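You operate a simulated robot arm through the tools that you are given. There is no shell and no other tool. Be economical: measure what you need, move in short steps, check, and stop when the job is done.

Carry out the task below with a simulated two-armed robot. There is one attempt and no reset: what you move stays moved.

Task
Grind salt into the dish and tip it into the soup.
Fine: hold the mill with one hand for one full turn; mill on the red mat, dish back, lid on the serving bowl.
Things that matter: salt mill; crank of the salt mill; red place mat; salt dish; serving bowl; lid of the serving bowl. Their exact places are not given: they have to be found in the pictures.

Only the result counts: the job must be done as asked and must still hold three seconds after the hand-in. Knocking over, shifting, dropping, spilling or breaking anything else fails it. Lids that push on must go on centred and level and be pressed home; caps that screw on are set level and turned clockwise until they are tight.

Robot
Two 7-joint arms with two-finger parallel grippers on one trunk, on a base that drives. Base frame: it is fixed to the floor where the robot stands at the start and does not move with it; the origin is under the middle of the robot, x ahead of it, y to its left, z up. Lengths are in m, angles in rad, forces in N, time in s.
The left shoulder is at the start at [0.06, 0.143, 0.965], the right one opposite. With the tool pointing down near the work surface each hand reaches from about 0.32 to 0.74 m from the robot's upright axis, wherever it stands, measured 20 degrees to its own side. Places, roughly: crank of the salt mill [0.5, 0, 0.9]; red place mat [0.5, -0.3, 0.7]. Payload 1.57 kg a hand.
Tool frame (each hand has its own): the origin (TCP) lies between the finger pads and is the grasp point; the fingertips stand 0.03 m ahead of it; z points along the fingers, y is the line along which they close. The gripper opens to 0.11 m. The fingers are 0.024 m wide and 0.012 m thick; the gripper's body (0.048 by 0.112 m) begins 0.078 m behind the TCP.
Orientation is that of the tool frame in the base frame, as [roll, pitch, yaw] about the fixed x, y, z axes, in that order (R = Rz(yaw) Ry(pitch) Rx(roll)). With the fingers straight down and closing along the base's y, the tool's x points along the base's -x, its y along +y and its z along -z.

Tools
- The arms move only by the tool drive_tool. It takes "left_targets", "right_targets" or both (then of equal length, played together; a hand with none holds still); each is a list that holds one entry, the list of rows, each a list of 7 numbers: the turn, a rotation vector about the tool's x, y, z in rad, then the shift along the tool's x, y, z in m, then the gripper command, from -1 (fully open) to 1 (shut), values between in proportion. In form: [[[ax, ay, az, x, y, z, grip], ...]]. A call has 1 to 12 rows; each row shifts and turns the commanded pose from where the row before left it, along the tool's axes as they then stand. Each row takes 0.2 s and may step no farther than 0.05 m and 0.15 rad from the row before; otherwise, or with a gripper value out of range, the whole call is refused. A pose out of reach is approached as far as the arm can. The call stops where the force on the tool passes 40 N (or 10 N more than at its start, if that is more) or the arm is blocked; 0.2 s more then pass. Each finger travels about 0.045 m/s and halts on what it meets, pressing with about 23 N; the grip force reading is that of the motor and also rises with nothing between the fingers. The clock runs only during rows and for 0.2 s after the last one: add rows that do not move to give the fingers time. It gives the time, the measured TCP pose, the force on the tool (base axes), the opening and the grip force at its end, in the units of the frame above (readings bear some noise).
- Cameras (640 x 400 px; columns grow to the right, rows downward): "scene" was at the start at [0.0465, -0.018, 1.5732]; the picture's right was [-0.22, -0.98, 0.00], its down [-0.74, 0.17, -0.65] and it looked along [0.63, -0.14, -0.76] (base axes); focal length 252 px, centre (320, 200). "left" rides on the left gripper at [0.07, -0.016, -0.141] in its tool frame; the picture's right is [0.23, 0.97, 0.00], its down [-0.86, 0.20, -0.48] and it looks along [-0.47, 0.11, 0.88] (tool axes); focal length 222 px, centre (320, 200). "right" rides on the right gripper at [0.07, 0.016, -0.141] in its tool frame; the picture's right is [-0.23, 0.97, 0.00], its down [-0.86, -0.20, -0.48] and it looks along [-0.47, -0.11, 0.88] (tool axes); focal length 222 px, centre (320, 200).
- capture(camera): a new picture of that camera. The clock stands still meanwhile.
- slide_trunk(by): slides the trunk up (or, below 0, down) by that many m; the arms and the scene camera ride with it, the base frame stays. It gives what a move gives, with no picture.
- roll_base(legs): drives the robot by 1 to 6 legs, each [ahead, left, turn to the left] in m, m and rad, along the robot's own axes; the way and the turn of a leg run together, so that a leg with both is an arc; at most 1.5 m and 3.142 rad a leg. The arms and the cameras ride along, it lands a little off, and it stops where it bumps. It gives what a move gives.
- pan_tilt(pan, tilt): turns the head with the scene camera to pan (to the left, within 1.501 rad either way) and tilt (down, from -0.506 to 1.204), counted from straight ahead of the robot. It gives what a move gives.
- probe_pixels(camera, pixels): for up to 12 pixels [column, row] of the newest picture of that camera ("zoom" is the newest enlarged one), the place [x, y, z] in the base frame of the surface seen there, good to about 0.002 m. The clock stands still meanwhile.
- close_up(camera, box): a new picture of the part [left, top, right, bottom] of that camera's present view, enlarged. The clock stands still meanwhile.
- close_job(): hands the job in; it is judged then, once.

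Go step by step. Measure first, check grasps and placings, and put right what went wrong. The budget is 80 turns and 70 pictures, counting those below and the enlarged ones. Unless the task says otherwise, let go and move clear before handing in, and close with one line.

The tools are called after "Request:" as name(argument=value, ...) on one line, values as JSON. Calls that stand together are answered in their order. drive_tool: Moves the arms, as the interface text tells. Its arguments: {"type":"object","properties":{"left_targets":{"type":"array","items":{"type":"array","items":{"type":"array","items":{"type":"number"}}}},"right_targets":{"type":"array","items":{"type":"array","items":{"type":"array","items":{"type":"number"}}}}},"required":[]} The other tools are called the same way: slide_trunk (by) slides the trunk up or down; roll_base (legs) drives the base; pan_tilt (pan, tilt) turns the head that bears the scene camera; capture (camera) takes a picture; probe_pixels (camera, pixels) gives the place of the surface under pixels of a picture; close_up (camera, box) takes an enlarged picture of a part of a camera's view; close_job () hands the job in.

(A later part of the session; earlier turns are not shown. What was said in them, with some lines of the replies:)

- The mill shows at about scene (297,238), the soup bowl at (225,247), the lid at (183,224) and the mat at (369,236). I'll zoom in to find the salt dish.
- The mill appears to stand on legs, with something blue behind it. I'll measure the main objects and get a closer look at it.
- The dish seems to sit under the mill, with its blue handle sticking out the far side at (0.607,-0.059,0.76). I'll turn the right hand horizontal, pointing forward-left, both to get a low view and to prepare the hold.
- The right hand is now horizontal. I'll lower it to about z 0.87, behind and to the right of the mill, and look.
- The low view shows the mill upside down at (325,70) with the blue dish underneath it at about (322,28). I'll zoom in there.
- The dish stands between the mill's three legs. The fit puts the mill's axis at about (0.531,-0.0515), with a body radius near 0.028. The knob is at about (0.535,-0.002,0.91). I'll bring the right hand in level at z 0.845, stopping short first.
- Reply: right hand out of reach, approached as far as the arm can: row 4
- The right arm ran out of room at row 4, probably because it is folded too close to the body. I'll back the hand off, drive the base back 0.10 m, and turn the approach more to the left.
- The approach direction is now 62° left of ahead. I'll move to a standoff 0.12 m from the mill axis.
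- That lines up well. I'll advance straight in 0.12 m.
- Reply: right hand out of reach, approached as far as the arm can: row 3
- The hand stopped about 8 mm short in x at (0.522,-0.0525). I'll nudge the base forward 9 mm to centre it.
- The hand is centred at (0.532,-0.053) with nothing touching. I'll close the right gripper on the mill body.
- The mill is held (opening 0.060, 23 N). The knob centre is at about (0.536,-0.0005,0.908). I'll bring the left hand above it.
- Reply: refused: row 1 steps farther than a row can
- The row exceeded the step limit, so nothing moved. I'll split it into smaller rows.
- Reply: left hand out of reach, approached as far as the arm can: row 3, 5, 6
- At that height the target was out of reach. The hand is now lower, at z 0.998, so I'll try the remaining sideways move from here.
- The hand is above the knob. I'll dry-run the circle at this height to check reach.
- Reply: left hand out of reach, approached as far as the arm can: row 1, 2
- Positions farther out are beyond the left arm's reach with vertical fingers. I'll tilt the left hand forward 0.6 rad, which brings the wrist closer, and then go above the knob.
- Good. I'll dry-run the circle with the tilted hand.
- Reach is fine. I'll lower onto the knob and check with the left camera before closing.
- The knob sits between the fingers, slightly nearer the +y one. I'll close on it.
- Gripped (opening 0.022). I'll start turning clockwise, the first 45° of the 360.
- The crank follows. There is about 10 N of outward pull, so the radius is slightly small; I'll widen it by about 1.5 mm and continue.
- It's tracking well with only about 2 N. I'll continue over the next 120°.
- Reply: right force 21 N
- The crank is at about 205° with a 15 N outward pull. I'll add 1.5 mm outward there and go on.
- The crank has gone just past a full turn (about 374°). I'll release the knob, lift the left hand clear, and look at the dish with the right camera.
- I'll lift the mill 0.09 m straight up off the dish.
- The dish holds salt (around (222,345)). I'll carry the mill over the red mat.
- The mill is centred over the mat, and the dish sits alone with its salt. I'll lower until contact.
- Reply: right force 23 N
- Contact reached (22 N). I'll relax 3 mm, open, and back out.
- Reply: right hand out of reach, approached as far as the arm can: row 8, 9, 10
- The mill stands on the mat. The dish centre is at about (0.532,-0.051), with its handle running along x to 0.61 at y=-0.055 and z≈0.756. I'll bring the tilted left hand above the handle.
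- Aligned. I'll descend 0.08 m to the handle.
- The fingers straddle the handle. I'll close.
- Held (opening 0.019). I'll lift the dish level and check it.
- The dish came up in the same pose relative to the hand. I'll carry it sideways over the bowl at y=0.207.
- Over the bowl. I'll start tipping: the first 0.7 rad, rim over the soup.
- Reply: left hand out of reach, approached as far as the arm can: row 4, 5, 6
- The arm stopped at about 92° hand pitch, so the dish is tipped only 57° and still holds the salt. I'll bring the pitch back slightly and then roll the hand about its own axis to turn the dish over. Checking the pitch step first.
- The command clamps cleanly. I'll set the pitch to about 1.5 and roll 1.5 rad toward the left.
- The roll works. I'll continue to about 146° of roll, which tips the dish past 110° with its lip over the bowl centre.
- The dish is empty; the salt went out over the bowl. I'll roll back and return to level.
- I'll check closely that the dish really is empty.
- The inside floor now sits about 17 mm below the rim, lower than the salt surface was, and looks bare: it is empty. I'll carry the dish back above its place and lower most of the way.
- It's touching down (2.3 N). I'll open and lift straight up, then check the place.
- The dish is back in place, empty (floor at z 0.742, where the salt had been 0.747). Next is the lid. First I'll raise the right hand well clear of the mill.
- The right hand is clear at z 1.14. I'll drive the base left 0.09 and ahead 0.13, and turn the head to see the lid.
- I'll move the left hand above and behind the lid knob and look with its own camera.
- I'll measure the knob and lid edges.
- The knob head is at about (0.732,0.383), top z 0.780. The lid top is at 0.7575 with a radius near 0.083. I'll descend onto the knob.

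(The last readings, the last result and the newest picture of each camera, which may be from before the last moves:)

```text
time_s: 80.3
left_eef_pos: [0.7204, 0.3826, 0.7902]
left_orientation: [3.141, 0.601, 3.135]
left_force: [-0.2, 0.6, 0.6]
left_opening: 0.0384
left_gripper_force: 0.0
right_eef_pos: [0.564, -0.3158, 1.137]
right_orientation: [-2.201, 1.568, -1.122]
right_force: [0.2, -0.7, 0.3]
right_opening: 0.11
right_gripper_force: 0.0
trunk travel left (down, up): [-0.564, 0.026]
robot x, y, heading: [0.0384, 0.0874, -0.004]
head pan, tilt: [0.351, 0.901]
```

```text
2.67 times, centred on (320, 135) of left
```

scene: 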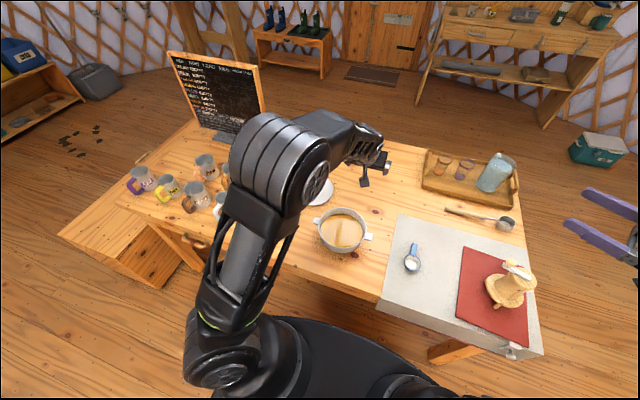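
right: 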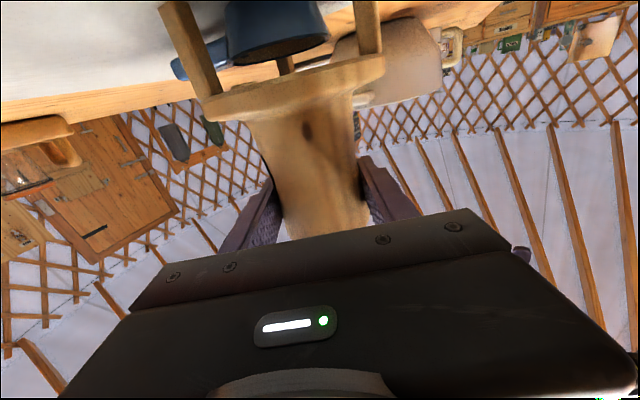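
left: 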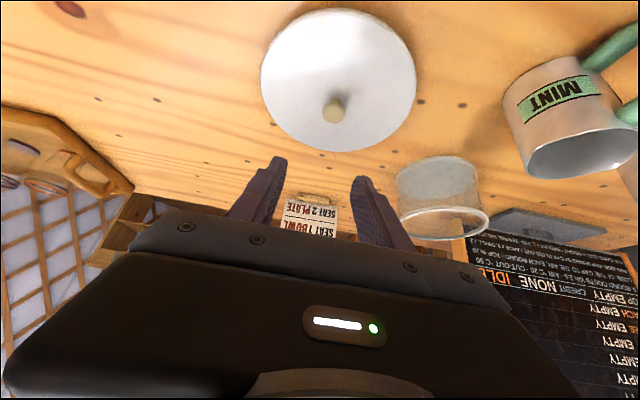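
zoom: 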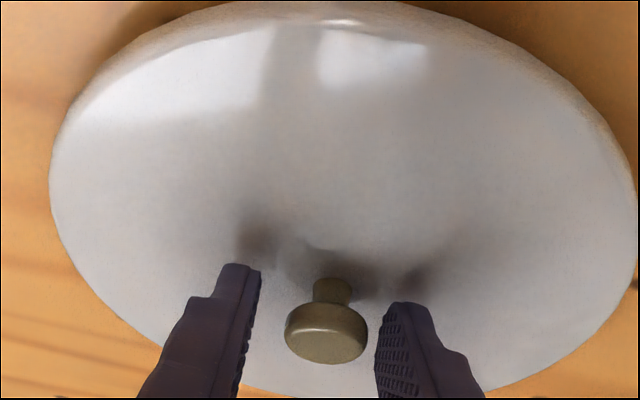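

The knob is between the fingers. I'll close and lift 0.02 m, then read.

Request:
drive_tool(left_targets=[[[0, 0, 0, 0, 0.0015, 0, 0.6], [0, 0, 0, 0, 0, 0, 0.8], [0, 0, 0, 0, 0, 0, 1], [0, 0, 0, 0, 0, 0, 1], [0, 0, 0, -0.0057, 0, -0.0083, 1], [0, 0, 0, -0.0113, 0, -0.0165, 1], [0, 0, 0, 0, 0, 0, 1]]])

Request:
close_up(camera="left", box=[200, 60, 440, 210])

Request:
probe_pixels(camera="zoom", pixels=[[180, 150], [460, 150], [330, 60], [330, 130], [170, 280], [480, 300], [328, 335]])

```text
time_s: 81.9
left_eef_pos: [0.7208, 0.3845, 0.8203]
left_orientation: [-3.141, 0.598, 3.137]
left_force: [0.6, 0.5, -2.9]
left_opening: 0.0253
left_gripper_force: 23.0
right_eef_pos: [0.5664, -0.3169, 1.1374]
right_orientation: [-2.515, 1.569, -1.433]
right_force: [-0.2, 0.0, 0.2]
right_opening: 0.11
right_gripper_force: 0.1
trunk travel left (down, up): [-0.564, 0.026]
robot x, y, heading: [0.0428, 0.0957, -0.001]
head pan, tilt: [0.351, 0.901]
```

```text
2.67 times, centred on (320, 135) of left
```

zoom: 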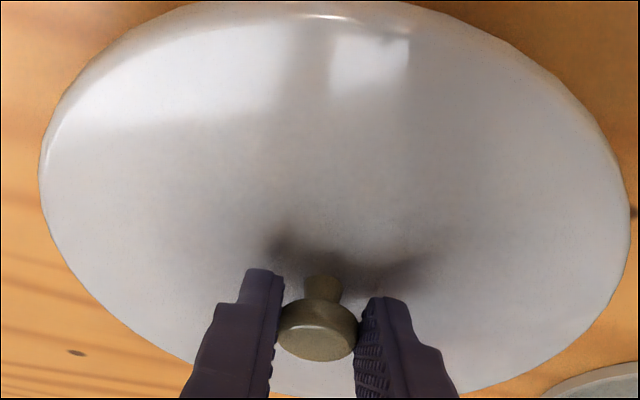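

```text
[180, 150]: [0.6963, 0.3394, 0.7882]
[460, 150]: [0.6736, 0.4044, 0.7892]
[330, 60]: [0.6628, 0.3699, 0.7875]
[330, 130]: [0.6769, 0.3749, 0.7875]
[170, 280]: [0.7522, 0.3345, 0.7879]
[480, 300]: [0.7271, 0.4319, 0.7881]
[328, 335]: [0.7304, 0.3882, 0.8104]
```

The lid hangs level (top z 0.788 all over) and weighs about 3 N. I'll lift it 0.11 m more and measure the bowl rim from the scene camera.

Request:
drive_tool(left_targets=[[[0, 0, 0, -0.0155, 0, -0.0227, 1], [0, 0, 0, -0.0155, 0, -0.0227, 1], [0, 0, 0, -0.0155, 0, -0.0227, 1], [0, 0, 0, -0.0155, 0, -0.0227, 1], [0, 0, 0, 0, 0, 0, 1]]])

Request:
close_up(camera="scene", box=[295, 190, 391, 265])

Request:
capture(camera="left")

```text
time_s: 83.1
left_eef_pos: [0.7225, 0.3864, 0.93]
left_orientation: [-3.141, 0.599, 3.139]
left_force: [0.1, 0.8, -2.9]
left_opening: 0.0254
left_gripper_force: 22.8
right_eef_pos: [0.5658, -0.3179, 1.1368]
right_orientation: [-2.568, 1.57, -1.486]
right_force: [0.1, 0.0, -0.1]
right_opening: 0.1099
right_gripper_force: 0.0
trunk travel left (down, up): [-0.564, 0.026]
robot x, y, heading: [0.039, 0.0942, -0.004]
head pan, tilt: [0.351, 0.901]
```

```text
5.33 times, centred on (343, 228) of scene
```

zoom: 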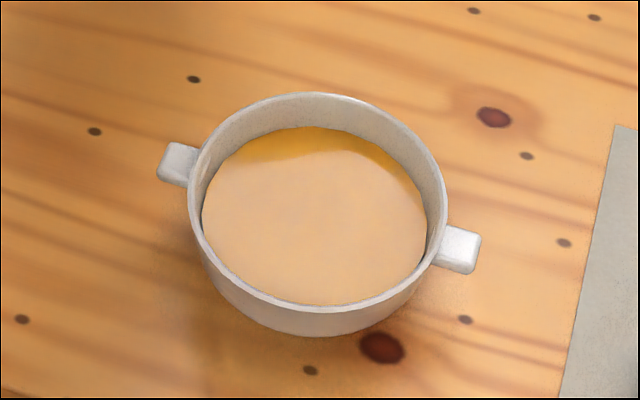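

```text
9 pictures are left
```

left: 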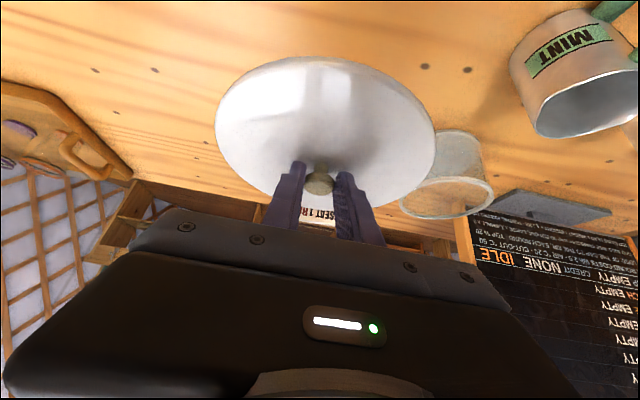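

Request:
probe_pixels(camera="zoom", pixels=[[192, 195], [444, 205], [316, 95], [325, 308], [235, 116], [400, 126], [220, 265], [412, 276], [178, 165], [460, 250], [270, 100], [370, 302]])

Request:
probe_pixels(camera="left", pixels=[[220, 120], [430, 125], [320, 62], [250, 76], [390, 82], [245, 175], [415, 170], [285, 192], [319, 184], [318, 178], [310, 186], [328, 186]])

```text
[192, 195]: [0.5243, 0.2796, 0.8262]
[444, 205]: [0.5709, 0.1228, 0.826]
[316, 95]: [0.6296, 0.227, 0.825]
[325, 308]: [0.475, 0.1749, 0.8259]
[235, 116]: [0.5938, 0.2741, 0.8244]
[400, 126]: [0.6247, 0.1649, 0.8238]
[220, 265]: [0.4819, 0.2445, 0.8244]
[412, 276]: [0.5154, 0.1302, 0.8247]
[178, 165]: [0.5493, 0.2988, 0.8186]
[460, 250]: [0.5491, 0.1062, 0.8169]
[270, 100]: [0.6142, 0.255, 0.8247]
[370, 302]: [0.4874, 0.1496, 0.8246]
```

```text
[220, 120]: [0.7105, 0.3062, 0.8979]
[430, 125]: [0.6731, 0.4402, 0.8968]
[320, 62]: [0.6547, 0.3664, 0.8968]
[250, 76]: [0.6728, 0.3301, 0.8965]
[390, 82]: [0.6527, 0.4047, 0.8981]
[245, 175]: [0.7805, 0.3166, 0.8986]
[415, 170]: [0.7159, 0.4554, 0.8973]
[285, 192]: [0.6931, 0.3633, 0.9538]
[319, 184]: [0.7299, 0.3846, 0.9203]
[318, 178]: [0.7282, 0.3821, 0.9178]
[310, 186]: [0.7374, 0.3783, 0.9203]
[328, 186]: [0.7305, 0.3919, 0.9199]
```

The bowl centre fits (0.5517,0.2025), with rim radius 0.082 and z 0.825. The lid centre is at about (0.733,0.3847). I'll shift the lid by (-0.1813,-0.1822) at this height.

Request:
drive_tool(left_targets=[[[0, 0, 0, 0.0249, -0.0304, -0.0171, 1], [0, 0, 0, 0.0249, -0.0304, -0.0171, 1], [0, 0, 0, 0.0249, -0.0304, -0.0171, 1], [0, 0, 0, 0.0249, -0.0304, -0.0171, 1], [0, 0, 0, 0.025, -0.0303, -0.017, 1], [0, 0, 0, 0.025, -0.0303, -0.017, 1], [0, 0, 0, 0, 0, 0, 1], [0, 0, 0, 0, 0, 0, 1]]])

Request:
drive_tool(left_targets=[[[0, 0, 0, 0.0113, 0, 0.0165, 1], [0, 0, 0, 0.0113, 0, 0.0165, 1], [0, 0, 0, 0, 0, 0, 1]]])

Request:
capture(camera="left")

Request:
close_up(camera="scene", box=[295, 180, 391, 255])

```text
time_s: 84.9
left_eef_pos: [0.5379, 0.2054, 0.9321]
left_orientation: [3.141, 0.602, 3.14]
left_force: [0.1, 0.4, -2.6]
left_opening: 0.0248
left_gripper_force: 22.9
right_eef_pos: [0.5651, -0.3172, 1.1372]
right_orientation: [1.079, 1.57, 2.165]
right_force: [0.4, 0.8, 0.7]
right_opening: 0.11
right_gripper_force: 0.1
trunk travel left (down, up): [-0.564, 0.026]
robot x, y, heading: [0.0365, 0.0935, -0.007]
head pan, tilt: [0.351, 0.901]
```

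```text
time_s: 85.7
left_eef_pos: [0.5384, 0.2043, 0.8918]
left_orientation: [-3.141, 0.601, 3.138]
left_force: [0.3, 0.2, -3.4]
left_opening: 0.0254
left_gripper_force: 22.7
right_eef_pos: [0.5648, -0.3177, 1.1384]
right_orientation: [-2.167, 1.57, -1.084]
right_force: [0.4, -0.4, -0.4]
right_opening: 0.1099
right_gripper_force: 0.0
trunk travel left (down, up): [-0.564, 0.026]
robot x, y, heading: [0.0394, 0.0957, -0.004]
head pan, tilt: [0.351, 0.901]
```

```text
8 pictures are left
```

left: 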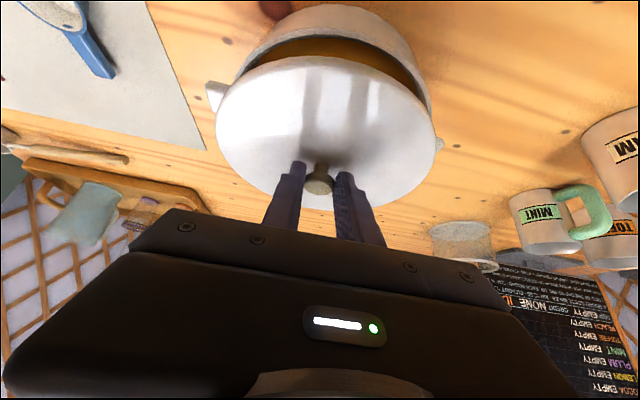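

```text
5.33 times, centred on (343, 218) of scene
```

zoom: 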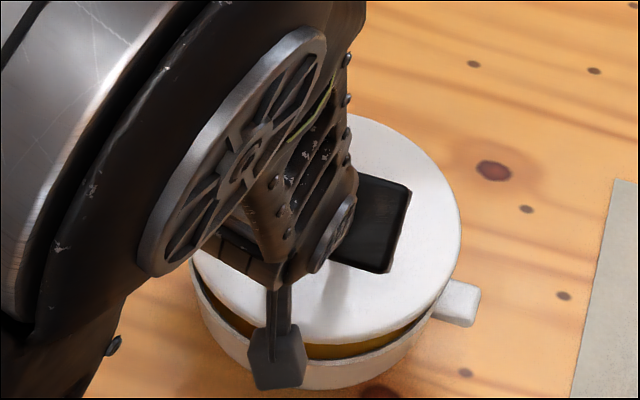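

I'll probe the lid edges and the rim beneath for centring.

Request:
probe_pixels(camera="left", pixels=[[220, 120], [430, 125], [320, 62], [250, 76], [390, 82], [245, 175], [319, 184], [318, 178], [320, 36], [260, 55], [390, 55], [425, 95]])

Request:
probe_pixels(camera="zoom", pixels=[[456, 220], [375, 120], [320, 338], [250, 320], [440, 285], [420, 155], [198, 265], [380, 325], [205, 310], [330, 355], [400, 330], [240, 340]])

```text
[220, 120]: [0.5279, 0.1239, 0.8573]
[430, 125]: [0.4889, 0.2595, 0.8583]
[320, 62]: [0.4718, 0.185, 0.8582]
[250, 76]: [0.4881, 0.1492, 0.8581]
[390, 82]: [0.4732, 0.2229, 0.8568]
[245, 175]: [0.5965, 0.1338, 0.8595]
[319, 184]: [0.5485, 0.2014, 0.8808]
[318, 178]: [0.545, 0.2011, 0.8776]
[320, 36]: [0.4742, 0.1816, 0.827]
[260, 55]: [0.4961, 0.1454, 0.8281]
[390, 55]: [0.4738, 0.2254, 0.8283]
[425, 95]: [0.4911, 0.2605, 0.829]
```

```text
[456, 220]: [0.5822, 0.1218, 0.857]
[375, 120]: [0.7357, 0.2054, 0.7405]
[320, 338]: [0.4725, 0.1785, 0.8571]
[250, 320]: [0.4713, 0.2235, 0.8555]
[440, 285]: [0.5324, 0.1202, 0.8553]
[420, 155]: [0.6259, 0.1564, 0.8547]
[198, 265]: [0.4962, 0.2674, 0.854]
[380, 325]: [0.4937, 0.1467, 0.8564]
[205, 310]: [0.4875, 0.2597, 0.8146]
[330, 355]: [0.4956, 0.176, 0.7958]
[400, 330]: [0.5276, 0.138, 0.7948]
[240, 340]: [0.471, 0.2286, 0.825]
```

The lid is centred over the rim to within about 1–2 mm. I'll nudge it 1 mm toward the robot and lower slowly, watching the force.

Request:
drive_tool(left_targets=[[[0, 0, 0, 0.0076, 0, 0.0093, 1], [0, 0, 0, 0.0011, 0, 0.0017, 1], [0, 0, 0, 0.0011, 0, 0.0017, 1], [0, 0, 0, 0, 0, 0, 1]]])

Request:
drive_tool(left_targets=[[[0, 0, 0, 0.0011, 0, 0.0017, 1], [0, 0, 0, 0.0011, 0, 0.0017, 1], [0, 0, 0, 0, 0, 0, 1]]])

```text
time_s: 86.7
left_eef_pos: [0.5386, 0.2045, 0.875]
left_orientation: [3.141, 0.601, 3.139]
left_force: [0.4, -0.7, -3.2]
left_opening: 0.0248
left_gripper_force: 23.3
right_eef_pos: [0.566, -0.3163, 1.1379]
right_orientation: [-2.227, 1.568, -1.146]
right_force: [0.7, -0.1, 0.6]
right_opening: 0.1102
right_gripper_force: 0.0
trunk travel left (down, up): [-0.564, 0.026]
robot x, y, heading: [0.0385, 0.0902, -0.005]
head pan, tilt: [0.351, 0.901]
```

```text
time_s: 87.5
left_eef_pos: [0.5375, 0.2029, 0.8708]
left_orientation: [-3.14, 0.6, 3.137]
left_force: [-1.7, 0.6, -1.2]
left_opening: 0.0249
left_gripper_force: 23.2
right_eef_pos: [0.5655, -0.3149, 1.1363]
right_orientation: [-2.126, 1.568, -1.043]
right_force: [0.6, -0.2, -0.2]
right_opening: 0.1101
right_gripper_force: 0.0
trunk travel left (down, up): [-0.564, 0.026]
robot x, y, heading: [0.0413, 0.0897, -0.002]
head pan, tilt: [0.351, 0.901]
```

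Request:
drive_tool(left_targets=[[[0, 0, 0, 0.0011, 0, 0.0017, 1], [0, 0, 0, 0.0011, 0, 0.0017, 1], [0, 0, 0, 0, 0, 0, 1]]])

Request:
close_up(camera="left", box=[200, 0, 450, 200])

Request:
probe_pixels(camera="zoom", pixels=[[75, 250], [130, 190], [300, 180], [500, 220], [570, 300], [140, 420], [320, 300], [500, 400], [60, 330], [300, 80], [480, 120]])

```text
time_s: 88.3
left_eef_pos: [0.5374, 0.2051, 0.8676]
left_orientation: [3.141, 0.604, 3.14]
left_force: [-7.9, 2.3, 12.3]
left_opening: 0.0252
left_gripper_force: 23.1
right_eef_pos: [0.5645, -0.3171, 1.138]
right_orientation: [-1.538, 1.57, -0.455]
right_force: [-0.3, 0.2, -0.5]
right_opening: 0.1102
right_gripper_force: 0.1
trunk travel left (down, up): [-0.564, 0.026]
robot x, y, heading: [0.0419, 0.0918, -0.005]
head pan, tilt: [0.351, 0.901]
```

```text
2.00 times, centred on (325, 100) of left
```

zoom: 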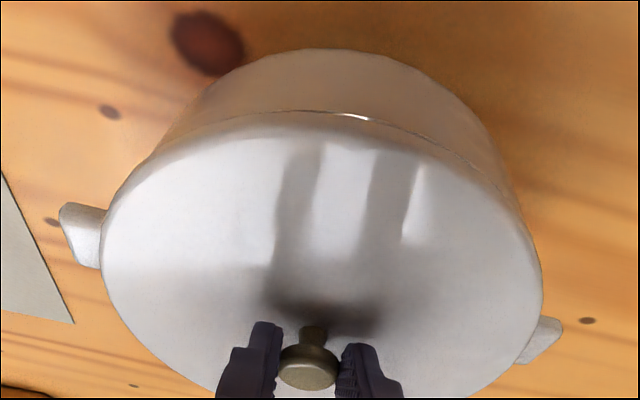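

```text
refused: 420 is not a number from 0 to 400
```

Contact: 12 N upward and -8 N in x. The near edge looks flush. I'll check the level.

Request:
probe_pixels(camera="zoom", pixels=[[120, 250], [160, 190], [300, 150], [440, 190], [520, 270], [180, 360], [320, 270], [480, 360], [300, 116], [430, 142], [190, 145], [350, 100]])

```text
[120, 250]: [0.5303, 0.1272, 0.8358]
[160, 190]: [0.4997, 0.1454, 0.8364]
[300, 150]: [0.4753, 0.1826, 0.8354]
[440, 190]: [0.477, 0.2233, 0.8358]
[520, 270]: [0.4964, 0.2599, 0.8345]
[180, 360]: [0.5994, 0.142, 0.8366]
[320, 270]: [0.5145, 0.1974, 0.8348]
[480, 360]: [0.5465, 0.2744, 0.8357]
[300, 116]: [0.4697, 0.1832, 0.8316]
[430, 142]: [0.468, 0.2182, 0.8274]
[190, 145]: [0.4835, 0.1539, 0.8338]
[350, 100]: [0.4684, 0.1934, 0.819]
```

The lid is level with its top at z 0.8357. I'll ease 1 mm toward the robot and press down in small steps.

Request:
drive_tool(left_targets=[[[0, 0, 0, 0.0008, 0, -0.0006, 1], [0, 0, 0, 0.0011, 0, 0.0017, 1], [0, 0, 0, 0, 0, 0, 1]]])

Request:
drive_tool(left_targets=[[[0, 0, 0, 0.0011, 0, 0.0017, 1], [0, 0, 0, 0.0011, 0, 0.0017, 1], [0, 0, 0, 0, 0, 0, 1]]])

```text
time_s: 89.1
left_eef_pos: [0.5363, 0.204, 0.8673]
left_orientation: [-3.14, 0.606, 3.139]
left_force: [0.4, 2.1, 19.2]
left_opening: 0.0253
left_gripper_force: 23.0
right_eef_pos: [0.5638, -0.3175, 1.1379]
right_orientation: [-1.607, 1.571, -0.524]
right_force: [-0.2, -0.9, 0.2]
right_opening: 0.11
right_gripper_force: 0.1
trunk travel left (down, up): [-0.564, 0.026]
robot x, y, heading: [0.0371, 0.0919, -0.001]
head pan, tilt: [0.351, 0.901]
```

```text
time_s: 89.7
left_eef_pos: [0.537, 0.2037, 0.8649]
left_orientation: [-3.139, 0.61, -3.14]
left_force: [-13.0, 3.6, 25.8]
left_opening: 0.0249
left_gripper_force: 23.1
right_eef_pos: [0.5624, -0.3167, 1.1379]
right_orientation: [-1.403, 1.568, -0.32]
right_force: [0.1, -0.9, 0.7]
right_opening: 0.1096
right_gripper_force: 0.0
trunk travel left (down, up): [-0.564, 0.026]
robot x, y, heading: [0.0408, 0.0875, 0.001]
head pan, tilt: [0.351, 0.901]
stopped in row 2 (left hand): the force on the tool passed its limit (the readings are from after the stop); the commanded pose is now the measured one
```

It stopped at the force limit, which suggests a firm seat. I'll relax, release the knob, rise a little and inspect.

Request:
drive_tool(left_targets=[[[0, 0, 0, -0.0011, 0, -0.0017, 1], [0, 0, 0, 0, 0, 0, 0.6], [0, 0, 0, 0, 0, 0, 0.3], [0, 0, 0, 0, 0, 0, 0.2], [0, 0, 0, -0.0113, 0, -0.0165, 0.2], [0, 0, 0, -0.0226, 0, -0.033, 0.2], [0, 0, 0, -0.0226, 0, -0.033, 0.2], [0, 0, 0, 0, 0, 0, 0.2]]])

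Request:
close_up(camera="left", box=[200, 0, 450, 160])

Request:
probe_pixels(camera="zoom", pixels=[[200, 150], [300, 60], [420, 100], [450, 200], [300, 250], [200, 250], [400, 280], [320, 180]])

```text
time_s: 91.5
left_eef_pos: [0.5381, 0.206, 0.9663]
left_orientation: [-3.14, 0.605, 3.141]
left_force: [1.0, 0.0, 0.4]
left_opening: 0.0442
left_gripper_force: 0.0
right_eef_pos: [0.5652, -0.3168, 1.1373]
right_orientation: [-2.401, 1.57, -1.319]
right_force: [0.8, -0.9, -0.1]
right_opening: 0.1102
right_gripper_force: 0.1
trunk travel left (down, up): [-0.564, 0.026]
robot x, y, heading: [0.0406, 0.0888, -0.003]
head pan, tilt: [0.351, 0.901]
```

```text
2.50 times, centred on (325, 80) of left
```

zoom: 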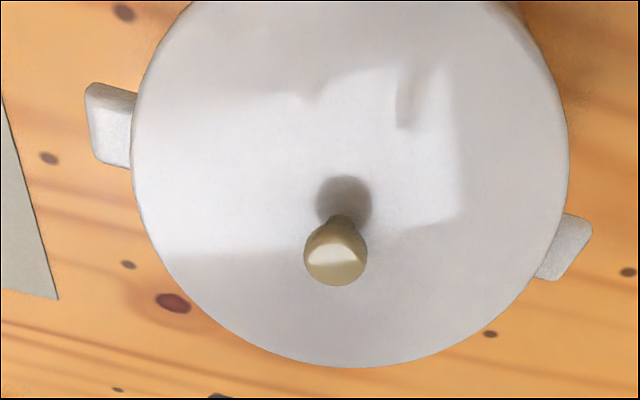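

```text
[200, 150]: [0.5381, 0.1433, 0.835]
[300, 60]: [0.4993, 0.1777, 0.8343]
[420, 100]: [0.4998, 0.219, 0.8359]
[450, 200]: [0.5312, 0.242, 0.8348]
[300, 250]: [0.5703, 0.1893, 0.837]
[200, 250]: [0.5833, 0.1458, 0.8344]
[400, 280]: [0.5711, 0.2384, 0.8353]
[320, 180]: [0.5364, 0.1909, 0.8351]
```

The lid is level (z 0.834–0.837) and looks concentric between the two bowl handles. I'll move the left hand aside and check the seam from the scene camera.

Request:
drive_tool(left_targets=[[[0, 0, 0, -0.02, 0, -0.03, 0.2], [0, 0, 0, -0.02, 0.03, -0.02, 0.2], [0, 0, 0, 0, 0.045, 0, 0.2], [0, 0, 0, 0, 0.045, 0, 0.2], [0, 0, 0, 0, 0.045, 0, 0.2], [0, 0, 0, 0, 0, 0, 0.2]]])

Request:
close_up(camera="scene", box=[307, 185, 383, 260])

Request:
probe_pixels(camera="zoom", pixels=[[320, 200], [320, 250], [320, 280], [320, 290], [320, 300], [320, 310], [320, 320], [320, 330]])

```text
time_s: 92.8
left_eef_pos: [0.541, 0.3693, 1.0296]
left_orientation: [-3.141, 0.606, 3.139]
left_force: [0.1, 0.4, -0.7]
left_opening: 0.044
left_gripper_force: 0.1
right_eef_pos: [0.5657, -0.3165, 1.1371]
right_orientation: [1.176, 1.57, 2.258]
right_force: [-0.1, -0.6, 0.6]
right_opening: 0.11
right_gripper_force: 0.0
trunk travel left (down, up): [-0.564, 0.026]
robot x, y, heading: [0.0385, 0.0885, -0.006]
head pan, tilt: [0.351, 0.901]
```

```text
5.33 times, centred on (345, 222) of scene
```

zoom: 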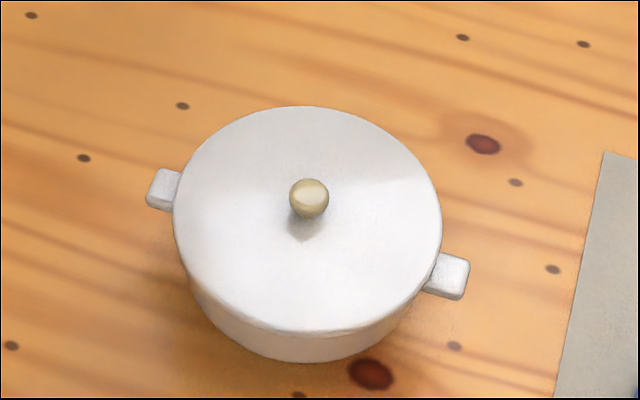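

```text
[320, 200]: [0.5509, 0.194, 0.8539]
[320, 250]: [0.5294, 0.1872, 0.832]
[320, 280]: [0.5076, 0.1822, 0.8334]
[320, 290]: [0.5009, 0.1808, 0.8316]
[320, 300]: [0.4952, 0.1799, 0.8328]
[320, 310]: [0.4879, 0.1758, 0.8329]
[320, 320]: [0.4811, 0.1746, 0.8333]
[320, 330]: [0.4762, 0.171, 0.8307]
```

The lid sits flush and centred. To be sure it's home, I'll straighten the left hand, close the fingers, and press down on the knob.

Request:
drive_tool(left_targets=[[[0, 0.15, 0, 0, 0, 0, 0.6], [0, 0.15, 0, 0, 0, 0, 1], [0, 0.15, 0, 0, 0, 0, 1], [0, 0.15, 0, 0, 0, 0, 1], [0, 0, 0, -0.002, -0.0415, 0, 1], [0, 0, 0, -0.002, -0.0415, 0, 1], [0, 0, 0, -0.002, -0.0415, 0, 1], [0, 0, 0, -0.003, -0.0415, 0, 1], [0, 0, 0, 0, 0, 0.04, 1], [0, 0, 0, 0, 0, 0.04, 1], [0, 0, 0, 0, 0, 0.03, 1], [0, 0, 0, 0, 0, 0, 1]]])

```text
time_s: 95.5
left_eef_pos: [0.5527, 0.2025, 0.919]
left_orientation: [-3.139, 0.006, 3.141]
left_force: [-0.5, 0.0, -0.2]
left_opening: 0.0
left_gripper_force: 21.3
right_eef_pos: [0.566, -0.3165, 1.1362]
right_orientation: [-1.952, 1.568, -0.873]
right_force: [-0.9, -0.1, -0.1]
right_opening: 0.11
right_gripper_force: 0.0
trunk travel left (down, up): [-0.564, 0.026]
robot x, y, heading: [0.0394, 0.0936, -0.006]
head pan, tilt: [0.351, 0.901]
```

Request:
drive_tool(left_targets=[[[0, 0, 0, 0, 0, 0.02, 1], [0, 0, 0, 0, 0, 0.006, 1], [0, 0, 0, 0, 0, 0.003, 1], [0, 0, 0, 0, 0, 0.002, 1], [0, 0, 0, 0, 0, 0.002, 1], [0, 0, 0, 0, 0, 0, 1]]])

```text
time_s: 96.8
left_eef_pos: [0.5531, 0.2025, 0.8857]
left_orientation: [-3.14, 0.005, 3.141]
left_force: [0.0, 0.4, -0.2]
left_opening: 0.0001
left_gripper_force: 21.6
right_eef_pos: [0.5662, -0.3159, 1.1377]
right_orientation: [-2.104, 1.569, -1.023]
right_force: [0.3, -0.1, -0.4]
right_opening: 0.1099
right_gripper_force: 0.1
trunk travel left (down, up): [-0.564, 0.026]
robot x, y, heading: [0.0377, 0.0911, 0.0]
head pan, tilt: [0.351, 0.901]
```

Request:
drive_tool(left_targets=[[[0, 0, 0, 0, 0, 0.0015, 1], [0, 0, 0, 0, 0, 0.0015, 1], [0, 0, 0, 0, 0, 0.0015, 1], [0, 0, 0, 0, 0, 0.0015, 1], [0, 0, 0, 0, 0, 0.0015, 1], [0, 0, 0, 0, 0, 0, 1]]])

```text
time_s: 97.8
left_eef_pos: [0.5536, 0.2016, 0.8857]
left_orientation: [-3.139, 0.013, 3.139]
left_force: [-7.8, 3.2, 21.3]
left_opening: 0.0
left_gripper_force: 21.5
right_eef_pos: [0.5631, -0.3162, 1.1389]
right_orientation: [-1.463, 1.569, -0.379]
right_force: [-0.5, -0.6, 0.1]
right_opening: 0.1101
right_gripper_force: 0.0
trunk travel left (down, up): [-0.564, 0.026]
robot x, y, heading: [0.0417, 0.0894, -0.006]
head pan, tilt: [0.351, 0.901]
stopped in row 4 (left hand): the force on the tool passed its limit (the readings are from after the stop); the commanded pose is now the measured one
```

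The knob took over 40 N with no further travel, so the lid is home. I'll lift the hand clear and take a final look.

Request:
drive_tool(left_targets=[[[0, 0, 0, 0, 0, -0.01, 1], [0, 0, 0, 0, 0, -0.04, 1], [0, 0, 0, 0, 0, -0.04, 1], [0, 0, 0, 0, 0.03, -0.03, 1], [0, 0, 0, 0, 0.045, 0, 0], [0, 0, 0, 0, 0.045, 0, -1], [0, 0, 0, 0, 0.045, 0, -1], [0, 0, 0, 0, 0, 0, -1]]])

Request:
close_up(camera="scene", box=[300, 180, 556, 340])

Request:
probe_pixels(camera="zoom", pixels=[[70, 90], [140, 110], [100, 80], [105, 140], [60, 120], [150, 130], [288, 170], [278, 200]])

```text
time_s: 99.6
left_eef_pos: [0.5552, 0.3677, 1.0043]
left_orientation: [-3.141, 0.012, 3.139]
left_force: [-0.7, -0.7, 0.9]
left_opening: 0.0839
left_gripper_force: 0.0
right_eef_pos: [0.5648, -0.3166, 1.1364]
right_orientation: [1.164, 1.569, 2.245]
right_force: [0.0, -0.2, -0.4]
right_opening: 0.1101
right_gripper_force: 0.0
trunk travel left (down, up): [-0.564, 0.026]
robot x, y, heading: [0.0415, 0.0919, 0.001]
head pan, tilt: [0.351, 0.901]
```

```text
2.50 times, centred on (428, 260) of scene
```

zoom: 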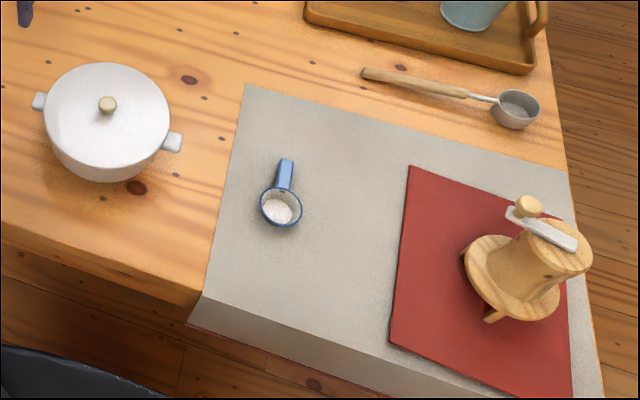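

```text
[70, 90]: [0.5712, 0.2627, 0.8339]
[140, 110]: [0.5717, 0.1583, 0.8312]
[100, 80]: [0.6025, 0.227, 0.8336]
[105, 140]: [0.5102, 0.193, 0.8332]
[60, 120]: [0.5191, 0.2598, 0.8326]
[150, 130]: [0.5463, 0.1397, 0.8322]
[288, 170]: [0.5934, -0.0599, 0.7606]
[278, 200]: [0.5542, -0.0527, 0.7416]
```

Everything looks right. One last free measurement, to check that the mill's legs are well inside the mat's right edge.

Request:
probe_pixels(camera="zoom", pixels=[[566, 340], [568, 375], [576, 375], [568, 305], [492, 318], [464, 253], [400, 250], [552, 222], [588, 260], [555, 300]])

```text
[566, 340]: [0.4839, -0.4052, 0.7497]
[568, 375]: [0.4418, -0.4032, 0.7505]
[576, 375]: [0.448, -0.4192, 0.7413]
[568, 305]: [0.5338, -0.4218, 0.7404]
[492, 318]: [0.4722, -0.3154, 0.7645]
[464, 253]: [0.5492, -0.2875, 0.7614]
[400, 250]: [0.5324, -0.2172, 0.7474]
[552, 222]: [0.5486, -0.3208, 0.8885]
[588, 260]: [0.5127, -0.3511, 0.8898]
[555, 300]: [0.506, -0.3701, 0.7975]
```

The mat spans y from -0.215 to -0.41, so the mill, centred near y=-0.33, stands fully on it. The dish is back and empty, the lid is seated and level, and both hands are clear. Handing in.

Request:
close_job()

```text
The job is handed in.
```

I ground the salt with one full clockwise turn and tipped it into the soup. The mill is on the red mat, the empty dish is back in its place, and the lid is pressed home on the serving bowl.
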